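You operate a simulated robot arm through the tools that you are given. There is no shell and no other tool.

You are at the controls of a simulated two-armed robot. One attempt, no reset.

Task
Key in size, rows and step from the job sheet and store them.

Only the result counts: the job must be done as asked and must still hold three seconds after the hand-in. Knocking over, shifting, dropping, spilling or breaking anything else fails it. Flat cloth is picked up by pressing the open fingertips on it (5 to 10 N) and closing them slowly along it; thin cloth reads only 2 to 8 mm in the jaws.

Robot
Two 7-joint arms with two-finger grippers on one trunk that stands fixed in place. Base frame: the origin is at the foot of the trunk, x ahead of it, y to its left, z up; the work surface is at about z = 940. Readings come in mm, degrees, newtons and seconds.
The left shoulder is at [60, 123, 1020], the right one opposite. With the tool pointing down near the work surface each hand reaches from about 360 to 800 mm from the base axis, measured 20 degrees to its own side. Payload 1.47 kg a hand.
Tool frame (each hand has its own): the origin (TCP) lies between the finger pads and is the grasp point; the fingertips stand 16 mm ahead of it; z points along the fingers, y is the line along which they close. Largest opening 87 mm; the body of the gripper starts 55 mm behind the TCP.
Orientation is told as [roll, pitch, yaw] about the base's x, y, z axes, in that order, counted from this pose: with the fingers straight down and closing along the base's y, the tool's x points along the base's -x, its y along +y and its z along -z.

Tools
- The arms move only by the tool play_rows. It takes "left_rows", "right_rows" or both (then of equal length, played together; a hand with none holds still); each is a list that holds one entry, the list of rows, each a list of 7 numbers: the opening, from 0 (shut) to 1 (fully open), then the shift along the base's x, y, z in mm, then the turn, a rotation vector about the base's x, y, z in degrees. In form: [[[jaw, dx, dy, dz, rx, ry, rz], ...]]. A call has 1 to 20 rows; each row is the pose to reach, as a shift and turn from the pose commanded when the call began. Rows are played at 5 a second. More than 50 mm and 8.6 degrees between two rows, or a gripper value outside its range, and nothing of the call is played. Where a pose cannot be reached the arm comes as near as it can. A force on the tool above 40 N (or 10 N above the force at the start of the call, whichever is more), or a blocked arm, ends the call early, and 0.2 s more pass. The fingers move at their own pace (about 153 mm/s each) and stop on an object; they squeeze with about 28 N. The grip force told is the motor's: it shows also when the fingers shut on nothing. Time passes only in rows, and 0.2 s behind the last, so rows that repeat a pose let the fingers close. The reply holds the time, the measured pose of the TCP, the force on the tool along the base axes, the opening and the grip force, in the units named above and with some noise, with the torque about the TCP (base axes, N m) and any sound that the robot's microphone picked up.
- Cameras (640 x 400 px; columns grow to the right, rows downward): "scene" is now at [89, 11.5, 1578.7]; the picture's right is [0.16, -0.99, 0.00], its down [-0.71, -0.11, -0.69] and it looks along [0.69, 0.11, -0.72] (base axes); focal length 364 px, centre (320, 200). "left" rides on the left gripper at [73, -12, -90] in its tool frame; the picture's right is [0.16, 0.99, 0.00], its down [-0.72, 0.12, -0.68] and it looks along [-0.67, 0.11, 0.73] (tool axes); focal length 247 px, centre (320, 200). "right" rides on the right gripper at [73, 12, -90] in its tool frame; the picture's right is [-0.16, 0.99, 0.00], its down [-0.72, -0.12, -0.68] and it looks along [-0.67, -0.11, 0.73] (tool axes); focal length 247 px, centre (320, 200). There is no depth. A picture from a camera that has moved, and an enlarged one, comes with that camera's place and axes in the base frame and with its lens.
- snapshot(camera): a new picture of that camera. The clock stands still meanwhile.
- move_column(by): slides the trunk up (or, below 0, down) by that many mm; the arms and the scene camera ride with it, the base frame stays. It gives what a move gives, with no picture.
- pan_tilt(pan, tilt): turns the head with the scene camera to pan (to the left, within 120 degrees either way) and tilt (down, from -29 to 69), counted from straight ahead of the robot. It gives what a move gives.
- zoom(camera, box): a new picture of the part [left, top, right, bottom] of that camera's present view, enlarged. The clock stands still meanwhile.
- close_job(): hands the job in; it is judged then, once.

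Places have to be worked out from the pictures, the camera data and where the tool is seen. Open the grippers and draw the arms clear of the work before you hand the job in, unless the task says otherwise.

The tools are called after "Call:" by a JSON object that holds its "fn" and its "kwargs". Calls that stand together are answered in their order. play_rows: Moves the arms, as the interface text tells. Its arguments: {"type":"object","properties":{"left_rows":{"type":"array","items":{"type":"array","items":{"type":"array","items":{"type":"number"}}}},"right_rows":{"type":"array","items":{"type":"array","items":{"type":"array","items":{"type":"number"}}}}},"required":[]} The other tools are called the same way: move_column (by) slides the trunk up or down; pan_tilt (pan, tilt) turns the head that bears the scene camera; snapshot (camera) takes a picture; zoom (camera, box) takes an enlarged picture of a part of a camera's view; close_job () hands the job in.

At the start:

```text
clock: 0.0
left_eef_pos: [455.2, 248.8, 1277.2]
left_tool_rot: [-0.1, 0.0, 0.0]
left_wrist_force: [-0.1, -0.8, -0.9]
left_torque: [0.03, 0.01, 0.02]
left_gripper_width: 87.0
left_finger_force: 0.1
right_eef_pos: [540.2, -94.4, 1248.3]
right_tool_rot: [0.1, 0.0, -0.1]
right_wrist_force: [0.0, -0.9, -0.1]
right_torque: [-0.02, -0.03, -0.02]
right_gripper_width: 87.0
right_finger_force: 0.1
trunk travel left (down, up): [-175.0, 55.0]
head pan, tilt: [9.0, 46.0]
```

scene: 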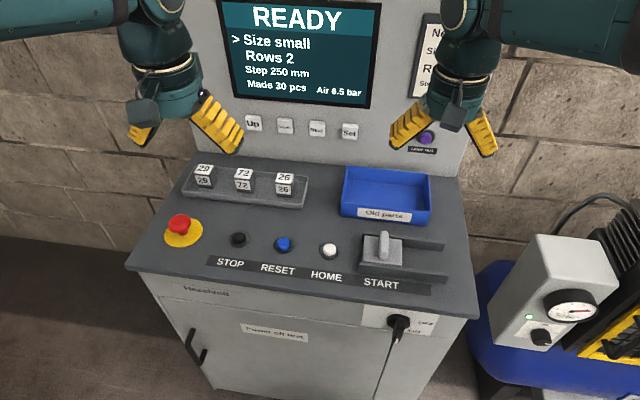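
right: 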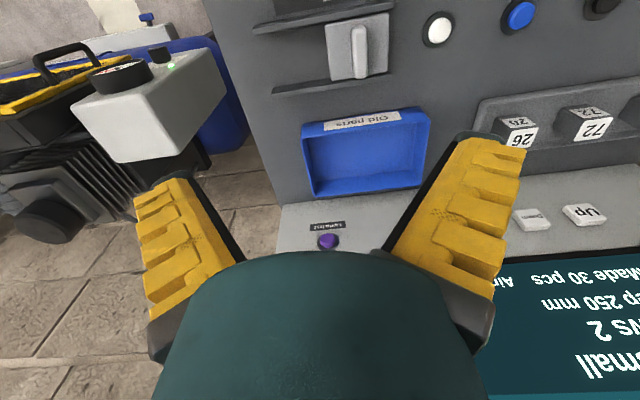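
left: 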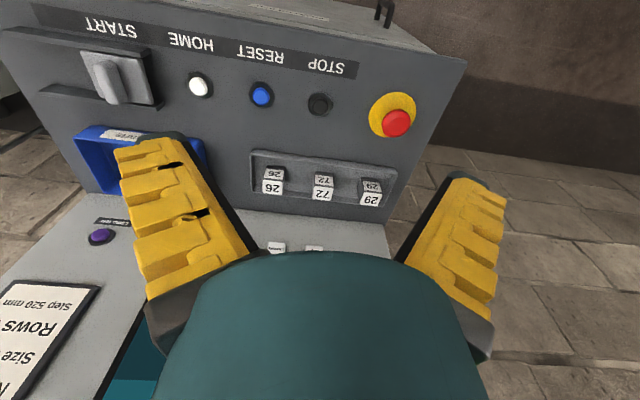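

The screen shows size small, rows 2, step 250; the job sheet is on the right, partly hidden by the right arm. I look closer at the screen, the keys and the sheet.

Call:
{"fn": "zoom", "kwargs": {"camera": "scene", "box": [200, 0, 480, 175]}}

Call:
{"fn": "zoom", "kwargs": {"camera": "left", "box": [0, 200, 160, 400]}}

Call:
{"fn": "zoom", "kwargs": {"camera": "scene", "box": [120, 150, 480, 375]}}

```text
2.29 times, centred on (340, 88) of scene
camera zoom: at [89.0, 11.5, 1578.7], right [0.16, -0.99, 0.0], down [-0.71, -0.11, -0.69], along [0.69, 0.11, -0.72], focal length 832 px, centre (274, 457)
```

zoom: 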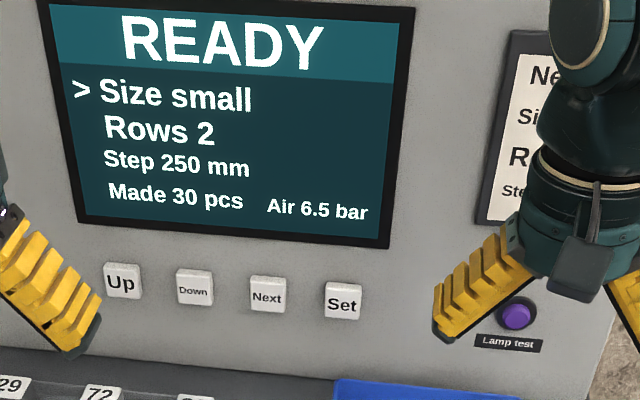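

```text
2.00 times, centred on (80, 300) of left
camera zoom: at [382.1, 237.3, 1366.7], right [-0.16, 0.99, 0.0], down [0.72, 0.12, 0.68], along [0.67, 0.11, -0.73], focal length 494 px, centre (800, 0)
```

zoom: 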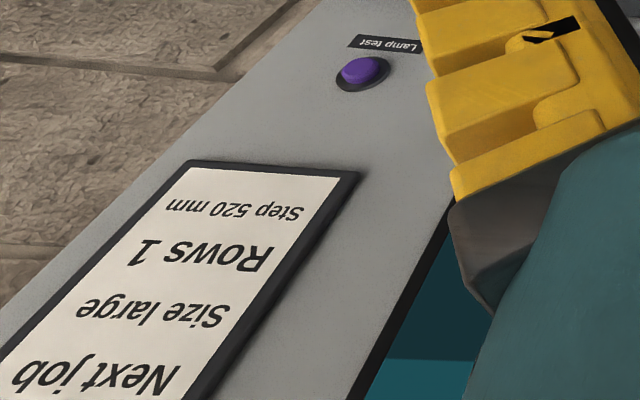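

```text
1.78 times, centred on (300, 262) of scene
camera zoom: at [89.0, 11.5, 1578.7], right [0.16, -0.99, 0.0], down [-0.71, -0.11, -0.69], along [0.69, 0.11, -0.72], focal length 647 px, centre (356, 89)
```

zoom: 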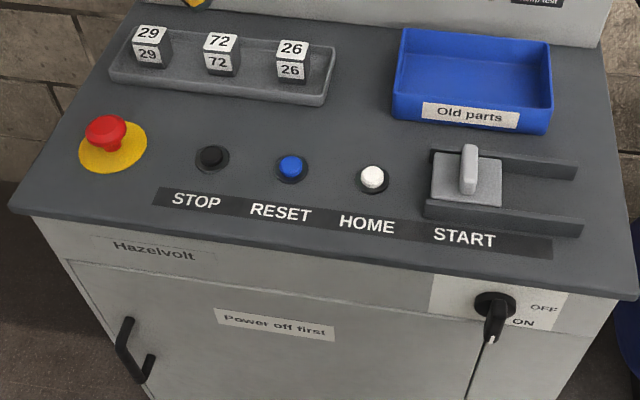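

The job sheet reads Size large, Rows 1, Step 520 mm, and the screen has its cursor on Size. I place the panel at about x = 826, with the keys at z about 1057 and y of about Up 299, Down 216, Next 136 and Set 55. I'll shut the left hand, tilt it forward 50 degrees, and bring it in front of Up while staying high.

Call:
{"fn": "play_rows", "kwargs": {"left_rows": [[[0, 30, 5, -12, 0, -5, 0], [0, 60, 10, -24, 0, -10, 0], [0, 90, 15, -36, 0, -15, 0], [0, 120, 20, -48, 0, -20, 0], [0, 150, 25, -60, 0, -25, 0], [0, 180, 30, -72, 0, -30, 0], [0, 210, 35, -84, 0, -35, 0], [0, 240, 40, -96, 0, -40, 0], [0, 260, 45, -108, 0, -45, 0], [0, 280, 50, -120, 0, -50, 0], [0, 280, 50, -120, 0, -50, 0]]]}}

Call:
{"fn": "pan_tilt", "kwargs": {"pan": 9, "tilt": 36}}

Call:
{"fn": "snapshot", "kwargs": {"camera": "scene"}}

Call:
{"fn": "snapshot", "kwargs": {"camera": "left"}}

```text
clock: 2.4
left_eef_pos: [735.0, 300.2, 1157.9]
left_tool_rot: [-0.1, -50.1, -0.1]
left_wrist_force: [-0.4, -0.3, 0.2]
left_torque: [-0.01, 0.0, -0.02]
left_gripper_width: 0.1
left_finger_force: 27.4
right_eef_pos: [539.5, -94.3, 1248.8]
right_tool_rot: [0.0, 0.0, 0.0]
right_wrist_force: [0.9, 0.4, 0.4]
right_torque: [0.02, 0.01, -0.02]
right_gripper_width: 87.0
right_finger_force: 0.1
trunk travel left (down, up): [-175.0, 55.0]
head pan, tilt: [9.0, 46.0]
```

```text
clock: 3.1
left_eef_pos: [734.2, 297.8, 1157.1]
left_tool_rot: [0.0, -50.1, 0.0]
left_wrist_force: [-0.3, -0.1, 0.3]
left_torque: [0.0, 0.0, -0.02]
left_gripper_width: 0.0
left_finger_force: 28.0
right_eef_pos: [540.9, -93.2, 1248.3]
right_tool_rot: [0.0, 0.0, 0.0]
right_wrist_force: [0.6, 0.0, 0.5]
right_torque: [0.02, -0.03, -0.02]
right_gripper_width: 86.8
right_finger_force: 0.0
trunk travel left (down, up): [-175.0, 55.0]
head pan, tilt: [9.0, 36.0]
```

```text
taken
camera scene: at [96.1, 12.6, 1593.3], right [0.16, -0.99, 0.0], down [-0.58, -0.09, -0.81], along [0.8, 0.13, -0.59], focal length 364 px, centre (320, 200)
```

scene: 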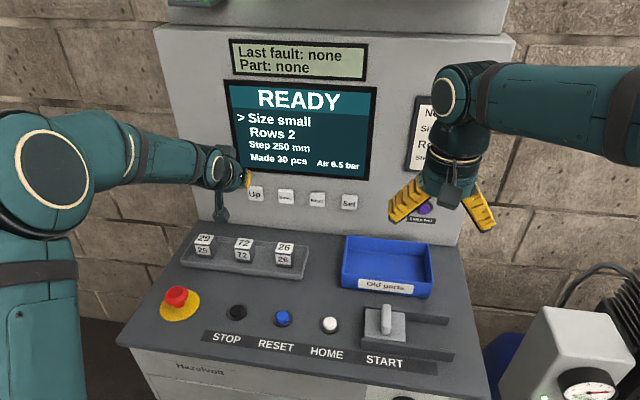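

```text
taken
camera left: at [619.5, 286.9, 1158.4], right [-0.1, 0.99, -0.12], down [-0.06, 0.12, 0.99], along [0.99, 0.11, 0.04], focal length 247 px, centre (320, 200)
```

left: 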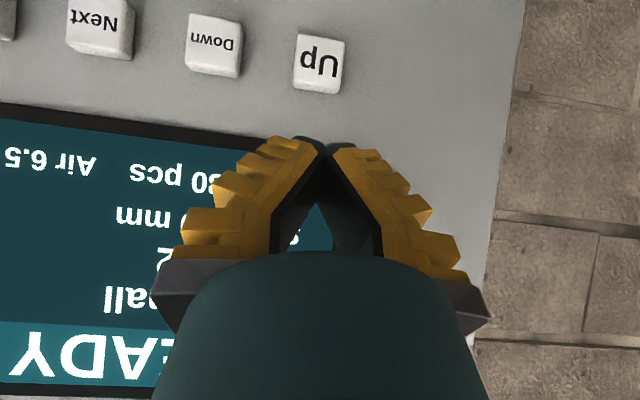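

Both views agree that the front face of Up is near (825, 296, 1055), and the key labels and screen are readable. I lower the hand to sit level with the key, about 25 mm short of it.

Call:
{"fn": "play_rows", "kwargs": {"left_rows": [[[0, 10, -1, -35, 0, 0, 0], [0, 25, -2, -70, 0, 0, 0], [0, 40, -3, -104, 0, 0, 0], [0, 40, -3, -104, 0, 0, 0]]]}}

Call:
{"fn": "snapshot", "kwargs": {"camera": "scene"}}

Call:
{"fn": "snapshot", "kwargs": {"camera": "left"}}

```text
clock: 4.1
left_eef_pos: [773.5, 295.5, 1054.3]
left_tool_rot: [0.0, -50.1, 0.0]
left_wrist_force: [0.7, -0.4, -0.1]
left_torque: [0.03, 0.01, 0.03]
left_gripper_width: 0.0
left_finger_force: 27.6
right_eef_pos: [539.3, -94.1, 1249.1]
right_tool_rot: [0.0, 0.0, 0.0]
right_wrist_force: [-0.3, -0.1, -0.1]
right_torque: [0.01, -0.03, 0.01]
right_gripper_width: 87.0
right_finger_force: 0.1
trunk travel left (down, up): [-175.0, 55.0]
head pan, tilt: [9.0, 36.0]
```

```text
taken
camera scene: at [94.7, 12.3, 1593.5], right [0.16, -0.99, 0.0], down [-0.58, -0.09, -0.81], along [0.8, 0.13, -0.59], focal length 364 px, centre (320, 200)
```

scene: 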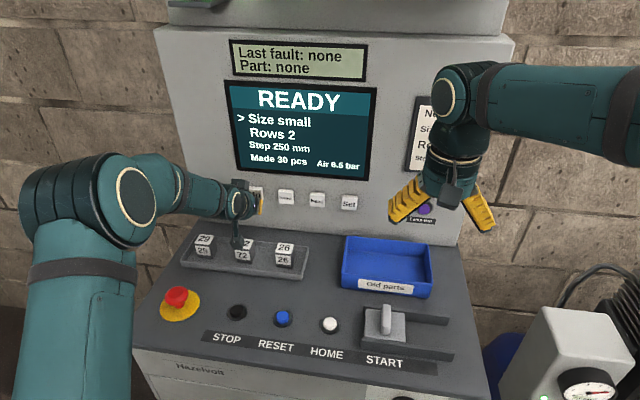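

```text
taken
camera left: at [658.5, 283.6, 1056.0], right [-0.1, 0.99, -0.12], down [-0.06, 0.12, 0.99], along [0.99, 0.11, 0.04], focal length 247 px, centre (320, 200)
```

left: 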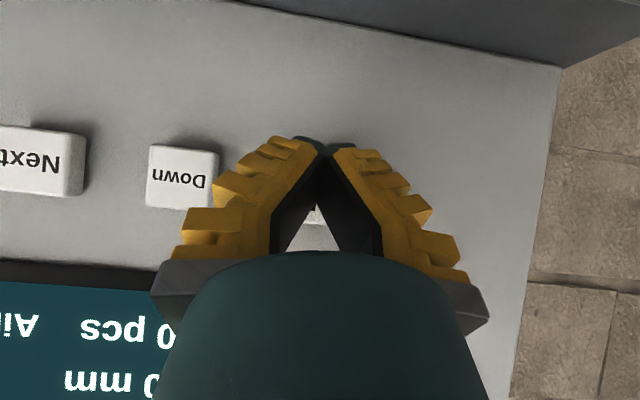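

The fingertips line up with Up at about z 1055. I'll push gently to just past the expected contact, then draw back and read the screen.

Call:
{"fn": "play_rows", "kwargs": {"left_rows": [[[0, 15, 0, 0, 0, 0, 0], [0, 22, 0, 0, 0, 0, 0], [0, 26, 0, 0, 0, 0, 0], [0, 29, 0, 0, 0, 0, 0], [0, 20, 0, 0, 0, 0, 0], [0, 12, 0, 0, 0, 0, 0]]]}}

Call:
{"fn": "zoom", "kwargs": {"camera": "scene", "box": [200, 30, 400, 230]}}

```text
clock: 5.5
left_eef_pos: [787.0, 296.9, 1053.6]
left_tool_rot: [0.0, -50.1, 0.1]
left_wrist_force: [0.0, -0.1, -0.8]
left_torque: [-0.01, 0.01, 0.0]
left_gripper_width: 0.1
left_finger_force: 28.4
right_eef_pos: [539.9, -92.8, 1248.9]
right_tool_rot: [0.1, -0.1, -0.1]
right_wrist_force: [0.0, -0.9, 1.0]
right_torque: [0.01, 0.0, -0.02]
right_gripper_width: 86.9
right_finger_force: 0.0
trunk travel left (down, up): [-175.0, 55.0]
head pan, tilt: [9.0, 36.0]
heard: click
```

```text
2.00 times, centred on (300, 130) of scene
camera zoom: at [95.8, 12.6, 1593.4], right [0.16, -0.99, 0.0], down [-0.58, -0.09, -0.81], along [0.8, 0.13, -0.59], focal length 728 px, centre (360, 340)
```

zoom: 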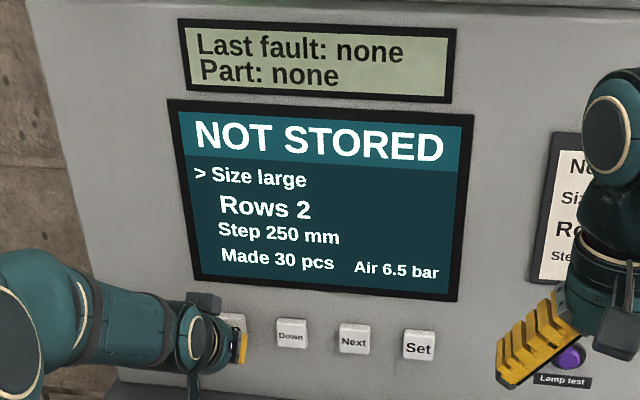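

Up took one click: the size now reads large and the header says NOT STORED. Next I slide across to the Next key (y about 136) and press it once.

Call:
{"fn": "play_rows", "kwargs": {"left_rows": [[[0, -12, -20, 0, 0, 0, 0], [0, -12, -60, 0, 0, 0, 0], [0, -12, -100, 0, 0, 0, 0], [0, -12, -140, 0, 0, 0, 0], [0, -12, -160, 0, 0, 0, 0], [0, -12, -160, 0, 0, 0, 0], [0, 3, -160, 0, 0, 0, 0], [0, 10, -160, 0, 0, 0, 0], [0, 14, -160, 0, 0, 0, 0], [0, 17, -160, 0, 0, 0, 0], [0, 8, -160, 0, 0, 0, 0], [0, 0, -160, 0, 0, 0, 0]]]}}

Call:
{"fn": "zoom", "kwargs": {"camera": "scene", "box": [200, 30, 400, 230]}}

Call:
{"fn": "snapshot", "kwargs": {"camera": "left"}}

```text
clock: 8.1
left_eef_pos: [786.2, 137.0, 1053.6]
left_tool_rot: [0.0, -50.2, -0.1]
left_wrist_force: [0.2, -0.5, 0.1]
left_torque: [0.02, -0.01, -0.01]
left_gripper_width: 0.2
left_finger_force: 27.5
right_eef_pos: [539.2, -94.4, 1249.0]
right_tool_rot: [0.0, 0.0, 0.0]
right_wrist_force: [0.2, 0.0, -1.3]
right_torque: [-0.02, -0.02, -0.02]
right_gripper_width: 86.8
right_finger_force: 0.1
trunk travel left (down, up): [-175.0, 55.0]
head pan, tilt: [9.0, 36.0]
heard: click
```

```text
2.00 times, centred on (300, 130) of scene
camera zoom: at [95.8, 12.6, 1593.4], right [0.16, -0.99, 0.0], down [-0.58, -0.09, -0.81], along [0.8, 0.13, -0.59], focal length 728 px, centre (360, 340)
```

zoom: 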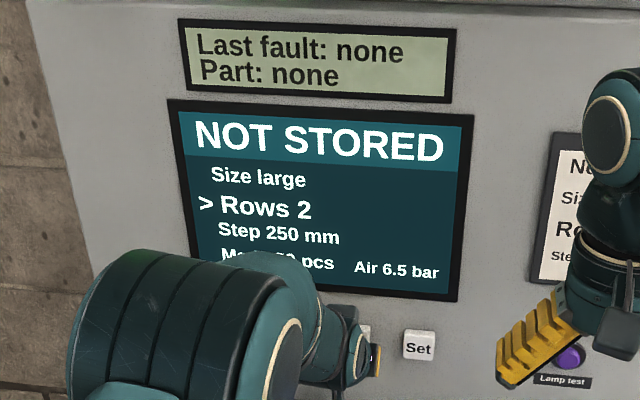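

```text
taken
camera left: at [671.6, 124.6, 1055.2], right [-0.1, 0.99, -0.12], down [-0.06, 0.12, 0.99], along [0.99, 0.11, 0.04], focal length 247 px, centre (320, 200)
```

left: 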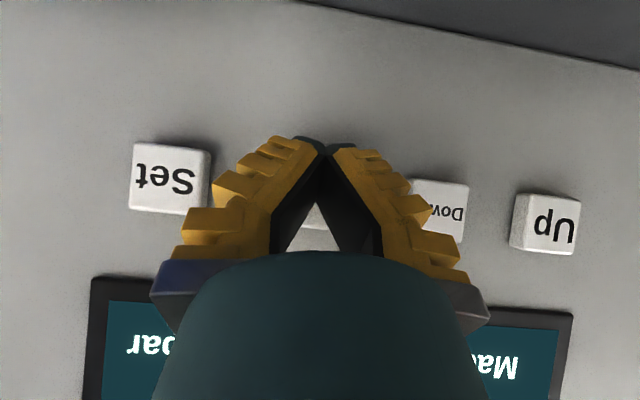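

The cursor is now on Rows. I move to Down (y about 216) and press once.

Call:
{"fn": "play_rows", "kwargs": {"left_rows": [[[0, -12, 10, 0, 0, 0, 0], [0, -12, 45, 0, 0, 0, 0], [0, -12, 80, 0, 0, 0, 0], [0, -12, 80, 0, 0, 0, 0], [0, 3, 80, 0, 0, 0, 0], [0, 10, 80, 0, 0, 0, 0], [0, 14, 80, 0, 0, 0, 0], [0, 17, 80, 0, 0, 0, 0], [0, 8, 80, 0, 0, 0, 0], [0, 0, 80, 0, 0, 0, 0]]]}}

Call:
{"fn": "zoom", "kwargs": {"camera": "scene", "box": [200, 30, 400, 230]}}

```text
clock: 10.3
left_eef_pos: [787.5, 216.2, 1053.0]
left_tool_rot: [0.1, -50.2, 0.0]
left_wrist_force: [0.3, 0.4, 0.1]
left_torque: [-0.02, -0.02, 0.02]
left_gripper_width: 0.1
left_finger_force: 27.5
right_eef_pos: [539.2, -94.5, 1249.3]
right_tool_rot: [0.0, 0.0, -0.1]
right_wrist_force: [-0.1, -1.0, -0.7]
right_torque: [-0.01, 0.02, 0.02]
right_gripper_width: 86.7
right_finger_force: 0.0
trunk travel left (down, up): [-175.0, 55.0]
head pan, tilt: [9.0, 36.0]
heard: click
```

```text
2.00 times, centred on (300, 130) of scene
camera zoom: at [95.7, 12.7, 1593.4], right [0.16, -0.99, 0.0], down [-0.58, -0.09, -0.81], along [0.8, 0.13, -0.59], focal length 728 px, centre (360, 340)
```

zoom: 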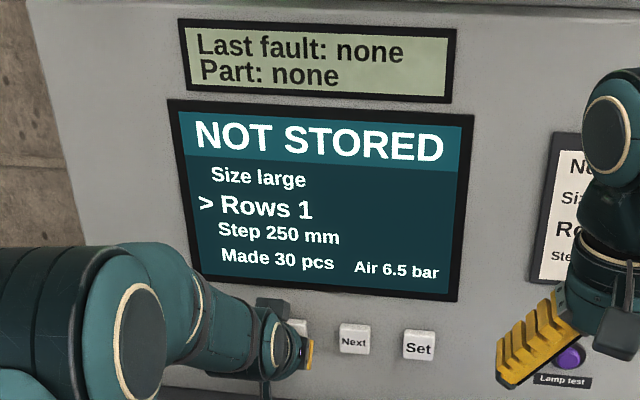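

Rows now reads 1. Next I press Next once to bring the cursor to Step, then go back to Up and press it once to see the increment.

Call:
{"fn": "play_rows", "kwargs": {"left_rows": [[[0, -12, -10, 0, 0, 0, 0], [0, -12, -45, 0, 0, 0, 0], [0, -12, -80, 0, 0, 0, 0], [0, -12, -80, 0, 0, 0, 0], [0, 3, -80, 0, 0, 0, 0], [0, 10, -80, 0, 0, 0, 0], [0, 14, -80, 0, 0, 0, 0], [0, 17, -80, 0, 0, 0, 0], [0, 8, -80, 0, 0, 0, 0], [0, -12, -80, 0, 0, 0, 0], [0, -12, -40, 0, 0, 0, 0], [0, -12, 0, 0, 0, 0, 0], [0, -12, 40, 0, 0, 0, 0], [0, -12, 80, 0, 0, 0, 0], [0, -12, 80, 0, 0, 0, 0]]]}}

Call:
{"fn": "zoom", "kwargs": {"camera": "scene", "box": [200, 30, 400, 230]}}

```text
clock: 13.5
left_eef_pos: [774.1, 295.3, 1054.4]
left_tool_rot: [0.1, -50.0, -0.1]
left_wrist_force: [0.7, 1.4, -0.7]
left_torque: [0.02, -0.01, -0.01]
left_gripper_width: 0.2
left_finger_force: 28.0
right_eef_pos: [541.0, -94.8, 1249.0]
right_tool_rot: [-0.1, 0.0, 0.0]
right_wrist_force: [0.4, -0.3, -0.2]
right_torque: [0.01, -0.07, 0.01]
right_gripper_width: 87.2
right_finger_force: 0.1
trunk travel left (down, up): [-175.0, 55.0]
head pan, tilt: [9.0, 36.0]
heard: click
```

```text
2.00 times, centred on (300, 130) of scene
camera zoom: at [96.2, 12.0, 1593.3], right [0.16, -0.99, 0.0], down [-0.58, -0.09, -0.81], along [0.8, 0.13, -0.59], focal length 728 px, centre (360, 340)
```

zoom: 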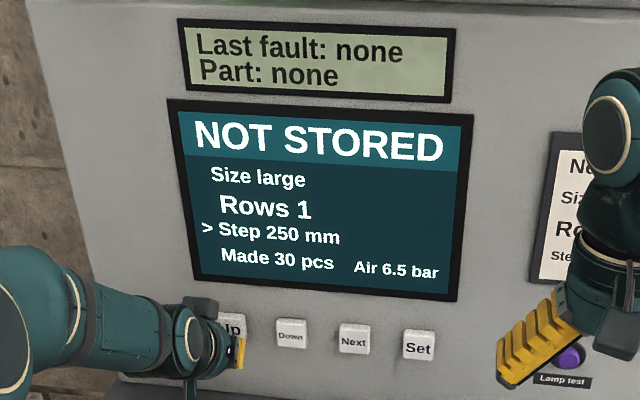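

The cursor is on Step 250. I press Up once to learn the increment.

Call:
{"fn": "play_rows", "kwargs": {"left_rows": [[[0, 15, 0, 0, 0, 0, 0], [0, 22, 0, 0, 0, 0, 0], [0, 26, 0, 0, 0, 0, 0], [0, 29, 0, 0, 0, 0, 0], [0, 20, 0, 0, 0, 0, 0], [0, 12, 0, 0, 0, 0, 0]]]}}

Call:
{"fn": "zoom", "kwargs": {"camera": "scene", "box": [200, 30, 400, 230]}}

```text
clock: 14.9
left_eef_pos: [785.5, 295.6, 1053.8]
left_tool_rot: [0.0, -49.9, 0.0]
left_wrist_force: [-0.2, -0.5, -0.3]
left_torque: [0.02, -0.02, 0.01]
left_gripper_width: 0.0
left_finger_force: 28.0
right_eef_pos: [539.4, -95.4, 1248.3]
right_tool_rot: [0.0, 0.0, 0.1]
right_wrist_force: [0.1, -0.6, 0.5]
right_torque: [-0.02, 0.02, -0.01]
right_gripper_width: 86.8
right_finger_force: 0.0
trunk travel left (down, up): [-175.0, 55.0]
head pan, tilt: [9.0, 36.0]
heard: click
```

```text
2.00 times, centred on (300, 130) of scene
camera zoom: at [95.8, 12.7, 1593.4], right [0.16, -0.99, 0.0], down [-0.58, -0.09, -0.81], along [0.8, 0.13, -0.59], focal length 728 px, centre (360, 340)
```

zoom: 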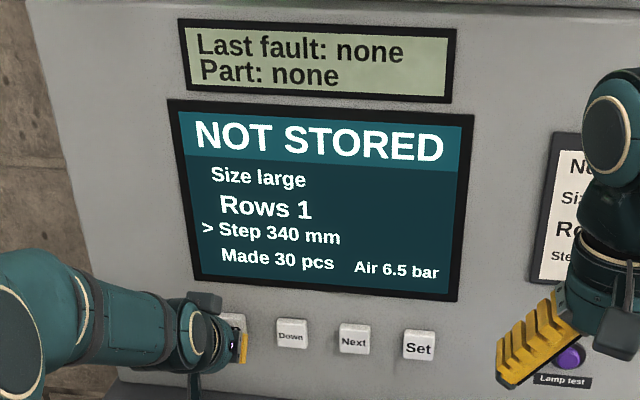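

Each press adds 90 mm (250 to 340), so two more presses should reach 520. I make two separate presses.

Call:
{"fn": "play_rows", "kwargs": {"left_rows": [[[0, 10, 0, 0, 0, 0, 0], [0, 14, 0, 0, 0, 0, 0], [0, 17, 0, 0, 0, 0, 0], [0, 8, 0, 0, 0, 0, 0], [0, 0, 0, 0, 0, 0, 0], [0, 0, 0, 0, 0, 0, 0]]]}}

Call:
{"fn": "play_rows", "kwargs": {"left_rows": [[[0, 10, 0, 0, 0, 0, 0], [0, 14, 0, 0, 0, 0, 0], [0, 17, 0, 0, 0, 0, 0], [0, 8, 0, 0, 0, 0, 0], [0, 0, 0, 0, 0, 0, 0], [0, 0, 0, 0, 0, 0, 0]]]}}

Call:
{"fn": "zoom", "kwargs": {"camera": "scene", "box": [200, 30, 400, 230]}}

```text
clock: 16.3
left_eef_pos: [788.1, 297.9, 1051.9]
left_tool_rot: [0.1, -50.0, -0.1]
left_wrist_force: [-0.3, -0.6, 0.3]
left_torque: [-0.03, 0.01, 0.01]
left_gripper_width: 0.0
left_finger_force: 28.1
right_eef_pos: [541.0, -93.3, 1249.3]
right_tool_rot: [-0.1, 0.0, 0.0]
right_wrist_force: [-0.2, -0.1, 0.6]
right_torque: [-0.02, -0.01, 0.01]
right_gripper_width: 87.1
right_finger_force: 0.1
trunk travel left (down, up): [-175.0, 55.0]
head pan, tilt: [9.0, 36.0]
heard: click
```

```text
clock: 17.7
left_eef_pos: [788.1, 297.9, 1052.2]
left_tool_rot: [-0.1, -50.0, 0.0]
left_wrist_force: [-0.2, -0.4, -0.5]
left_torque: [-0.01, -0.01, 0.0]
left_gripper_width: 0.0
left_finger_force: 27.6
right_eef_pos: [540.6, -92.4, 1248.4]
right_tool_rot: [0.1, 0.0, 0.0]
right_wrist_force: [0.4, -0.4, 0.3]
right_torque: [0.01, 0.0, 0.01]
right_gripper_width: 87.1
right_finger_force: 0.1
trunk travel left (down, up): [-175.0, 55.0]
head pan, tilt: [9.0, 36.0]
heard: click
```

```text
2.00 times, centred on (300, 130) of scene
camera zoom: at [96.1, 12.6, 1593.3], right [0.16, -0.99, 0.0], down [-0.58, -0.09, -0.81], along [0.8, 0.13, -0.59], focal length 728 px, centre (360, 340)
```

zoom: 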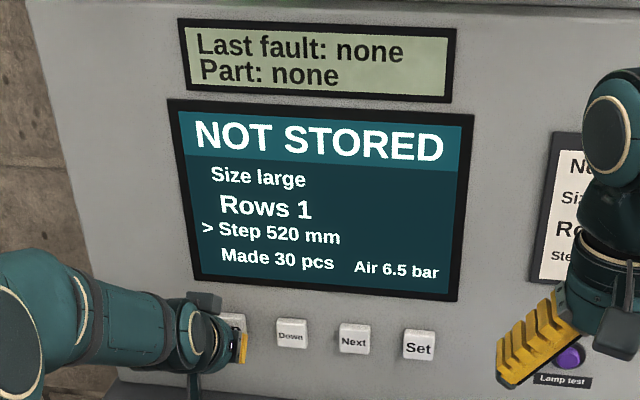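

The screen reads large, 1 and 520. The left arm has to reach Set (y about 56), so I first move the right hand outward for clearance. The left hand then slides over and presses Set once.

Call:
{"fn": "play_rows", "kwargs": {"right_rows": [[[1, 0, -25, 0, 0, 0, 0], [1, 0, -50, 0, 0, 0, 0], [1, 0, -75, 0, 0, 0, 0], [1, 0, -100, 0, 0, 0, 0], [1, 0, -100, 0, 0, 0, 0]]]}}

Call:
{"fn": "play_rows", "kwargs": {"left_rows": [[[0, -12, -10, 0, 0, 0, 0], [0, -12, -50, 0, 0, 0, 0], [0, -12, -90, 0, 0, 0, 0], [0, -12, -130, 0, 0, 0, 0], [0, -12, -170, 0, 0, 0, 0], [0, -12, -210, 0, 0, 0, 0], [0, -12, -240, 0, 0, 0, 0], [0, -12, -240, 0, 0, 0, 0]]]}}

Call:
{"fn": "snapshot", "kwargs": {"camera": "scene"}}

Call:
{"fn": "snapshot", "kwargs": {"camera": "left"}}

```text
clock: 18.9
left_eef_pos: [786.8, 296.2, 1053.1]
left_tool_rot: [0.0, -50.0, 0.1]
left_wrist_force: [-0.6, -0.1, -0.2]
left_torque: [0.0, 0.04, 0.0]
left_gripper_width: 0.0
left_finger_force: 28.0
right_eef_pos: [539.8, -193.6, 1249.9]
right_tool_rot: [-0.1, 0.0, 0.0]
right_wrist_force: [0.3, -0.9, 0.3]
right_torque: [0.03, -0.02, -0.02]
right_gripper_width: 86.8
right_finger_force: 0.0
trunk travel left (down, up): [-175.0, 55.0]
head pan, tilt: [9.0, 36.0]
```

```text
clock: 20.7
left_eef_pos: [775.6, 56.6, 1051.2]
left_tool_rot: [0.0, -50.1, 0.1]
left_wrist_force: [0.1, 0.3, -0.5]
left_torque: [0.04, -0.02, -0.01]
left_gripper_width: 0.0
left_finger_force: 27.7
right_eef_pos: [540.4, -192.6, 1250.3]
right_tool_rot: [0.0, -0.1, 0.0]
right_wrist_force: [-0.1, 1.4, -0.1]
right_torque: [-0.03, 0.05, -0.03]
right_gripper_width: 86.8
right_finger_force: 0.0
trunk travel left (down, up): [-175.0, 55.0]
head pan, tilt: [9.0, 36.0]
```

```text
taken
camera scene: at [96.1, 13.0, 1593.3], right [0.16, -0.99, 0.0], down [-0.58, -0.09, -0.81], along [0.8, 0.13, -0.59], focal length 364 px, centre (320, 200)
```

scene: 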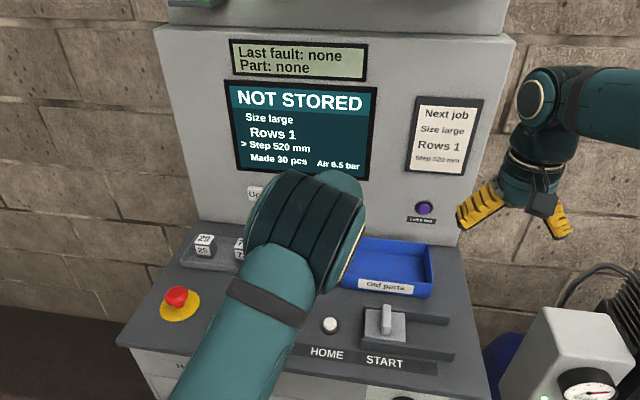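

```text
taken
camera left: at [659.6, 44.1, 1053.8], right [-0.1, 0.99, -0.12], down [-0.06, 0.12, 0.99], along [0.99, 0.11, 0.04], focal length 247 px, centre (320, 200)
```

left: 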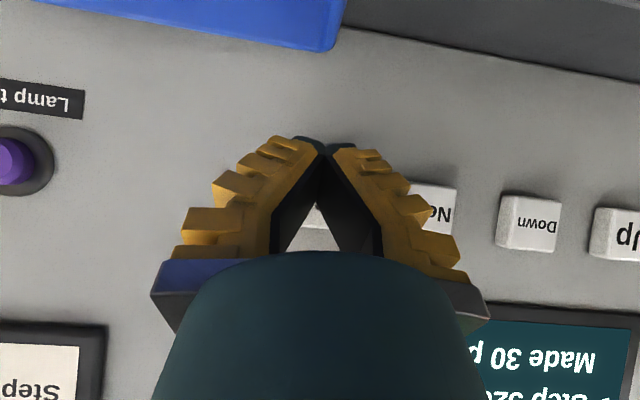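

The screen still shows large, 1 and 520, the sheet agrees, and the fingers are in front of Set. I press Set once.

Call:
{"fn": "play_rows", "kwargs": {"left_rows": [[[0, 15, 0, 0, 0, 0, 0], [0, 22, 0, 0, 0, 0, 0], [0, 26, 0, 0, 0, 0, 0], [0, 29, 0, 0, 0, 0, 0], [0, 20, 0, 0, 0, 0, 0], [0, 0, 0, 0, 0, 0, 0]]]}}

Call:
{"fn": "zoom", "kwargs": {"camera": "scene", "box": [200, 0, 500, 230]}}

```text
clock: 22.1
left_eef_pos: [775.1, 54.6, 1054.1]
left_tool_rot: [0.0, -50.1, -0.1]
left_wrist_force: [-0.5, -0.1, 0.0]
left_torque: [0.02, 0.0, 0.02]
left_gripper_width: 0.1
left_finger_force: 28.1
right_eef_pos: [540.0, -193.3, 1249.0]
right_tool_rot: [0.1, 0.0, 0.1]
right_wrist_force: [-0.6, 0.0, -0.2]
right_torque: [-0.01, 0.0, -0.01]
right_gripper_width: 87.2
right_finger_force: 0.1
trunk travel left (down, up): [-175.0, 55.0]
head pan, tilt: [9.0, 36.0]
heard: click
```

```text
1.74 times, centred on (350, 115) of scene
camera zoom: at [95.2, 12.5, 1593.5], right [0.16, -0.99, 0.0], down [-0.58, -0.09, -0.81], along [0.8, 0.13, -0.59], focal length 633 px, centre (268, 348)
```

zoom: 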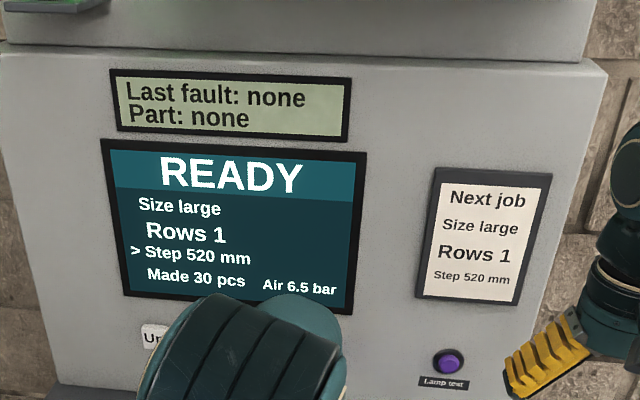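

The header is back to READY with large, 1 and 520, so the job is stored. I draw the left hand back and up, turn it upright and open it.

Call:
{"fn": "play_rows", "kwargs": {"left_rows": [[[0, -20, 0, 10, 0, 0, 0], [0, -45, 10, 35, 0, 0, 0], [0, -70, 20, 65, 0, 4, 0], [0, -95, 40, 95, 0, 9, 0], [0, -120, 60, 120, 0, 14, 0], [0, -145, 80, 145, 0, 19, 0], [0.3, -170, 100, 170, 0, 24, 0], [0.6, -200, 120, 185, 0, 29, 0], [1, -230, 140, 200, 0, 34, 0], [1, -260, 160, 212, 0, 39, 0], [1, -290, 180, 224, 0, 44, 0], [1, -320, 193, 224, 0, 50, 0], [1, -320, 193, 224, 0, 50, 0]]]}}

Call:
{"fn": "snapshot", "kwargs": {"camera": "scene"}}

```text
clock: 24.9
left_eef_pos: [455.0, 249.6, 1275.7]
left_tool_rot: [0.0, 0.1, 0.0]
left_wrist_force: [-0.9, 0.1, 1.1]
left_torque: [-0.03, 0.02, 0.0]
left_gripper_width: 87.3
left_finger_force: 0.0
right_eef_pos: [541.2, -194.0, 1250.1]
right_tool_rot: [0.0, -0.1, 0.0]
right_wrist_force: [0.1, -0.1, -0.2]
right_torque: [0.0, 0.02, 0.02]
right_gripper_width: 86.7
right_finger_force: 0.1
trunk travel left (down, up): [-175.0, 55.0]
head pan, tilt: [9.0, 36.0]
```

```text
taken
camera scene: at [96.1, 12.4, 1593.3], right [0.16, -0.99, 0.0], down [-0.58, -0.09, -0.81], along [0.8, 0.13, -0.59], focal length 364 px, centre (320, 200)
```

scene: 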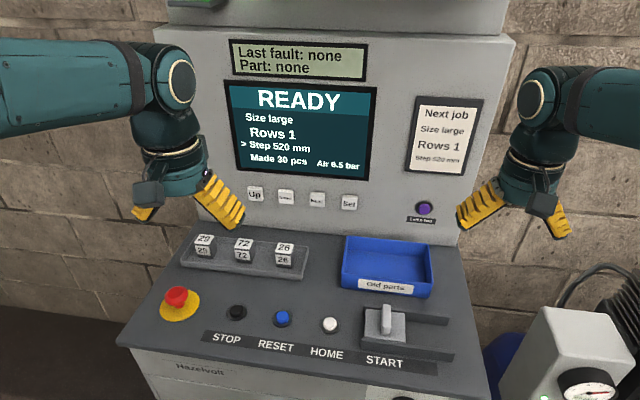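

The screen shows READY with size large, rows 1 and step 520 mm, matching the sheet. Nothing on the console has been disturbed, and both hands are open and clear, so I hand the job in.

Call:
{"fn": "close_job", "kwargs": {}}

```text
The job is handed in.
```

The job is keyed in and stored: size large, rows 1, step 520 mm, matching the job sheet. After I pressed Set, the screen went from NOT STORED back to READY with those values still showing.

Nothing else on the console was touched. Both grippers are open and clear of the work, and the job has been handed in.
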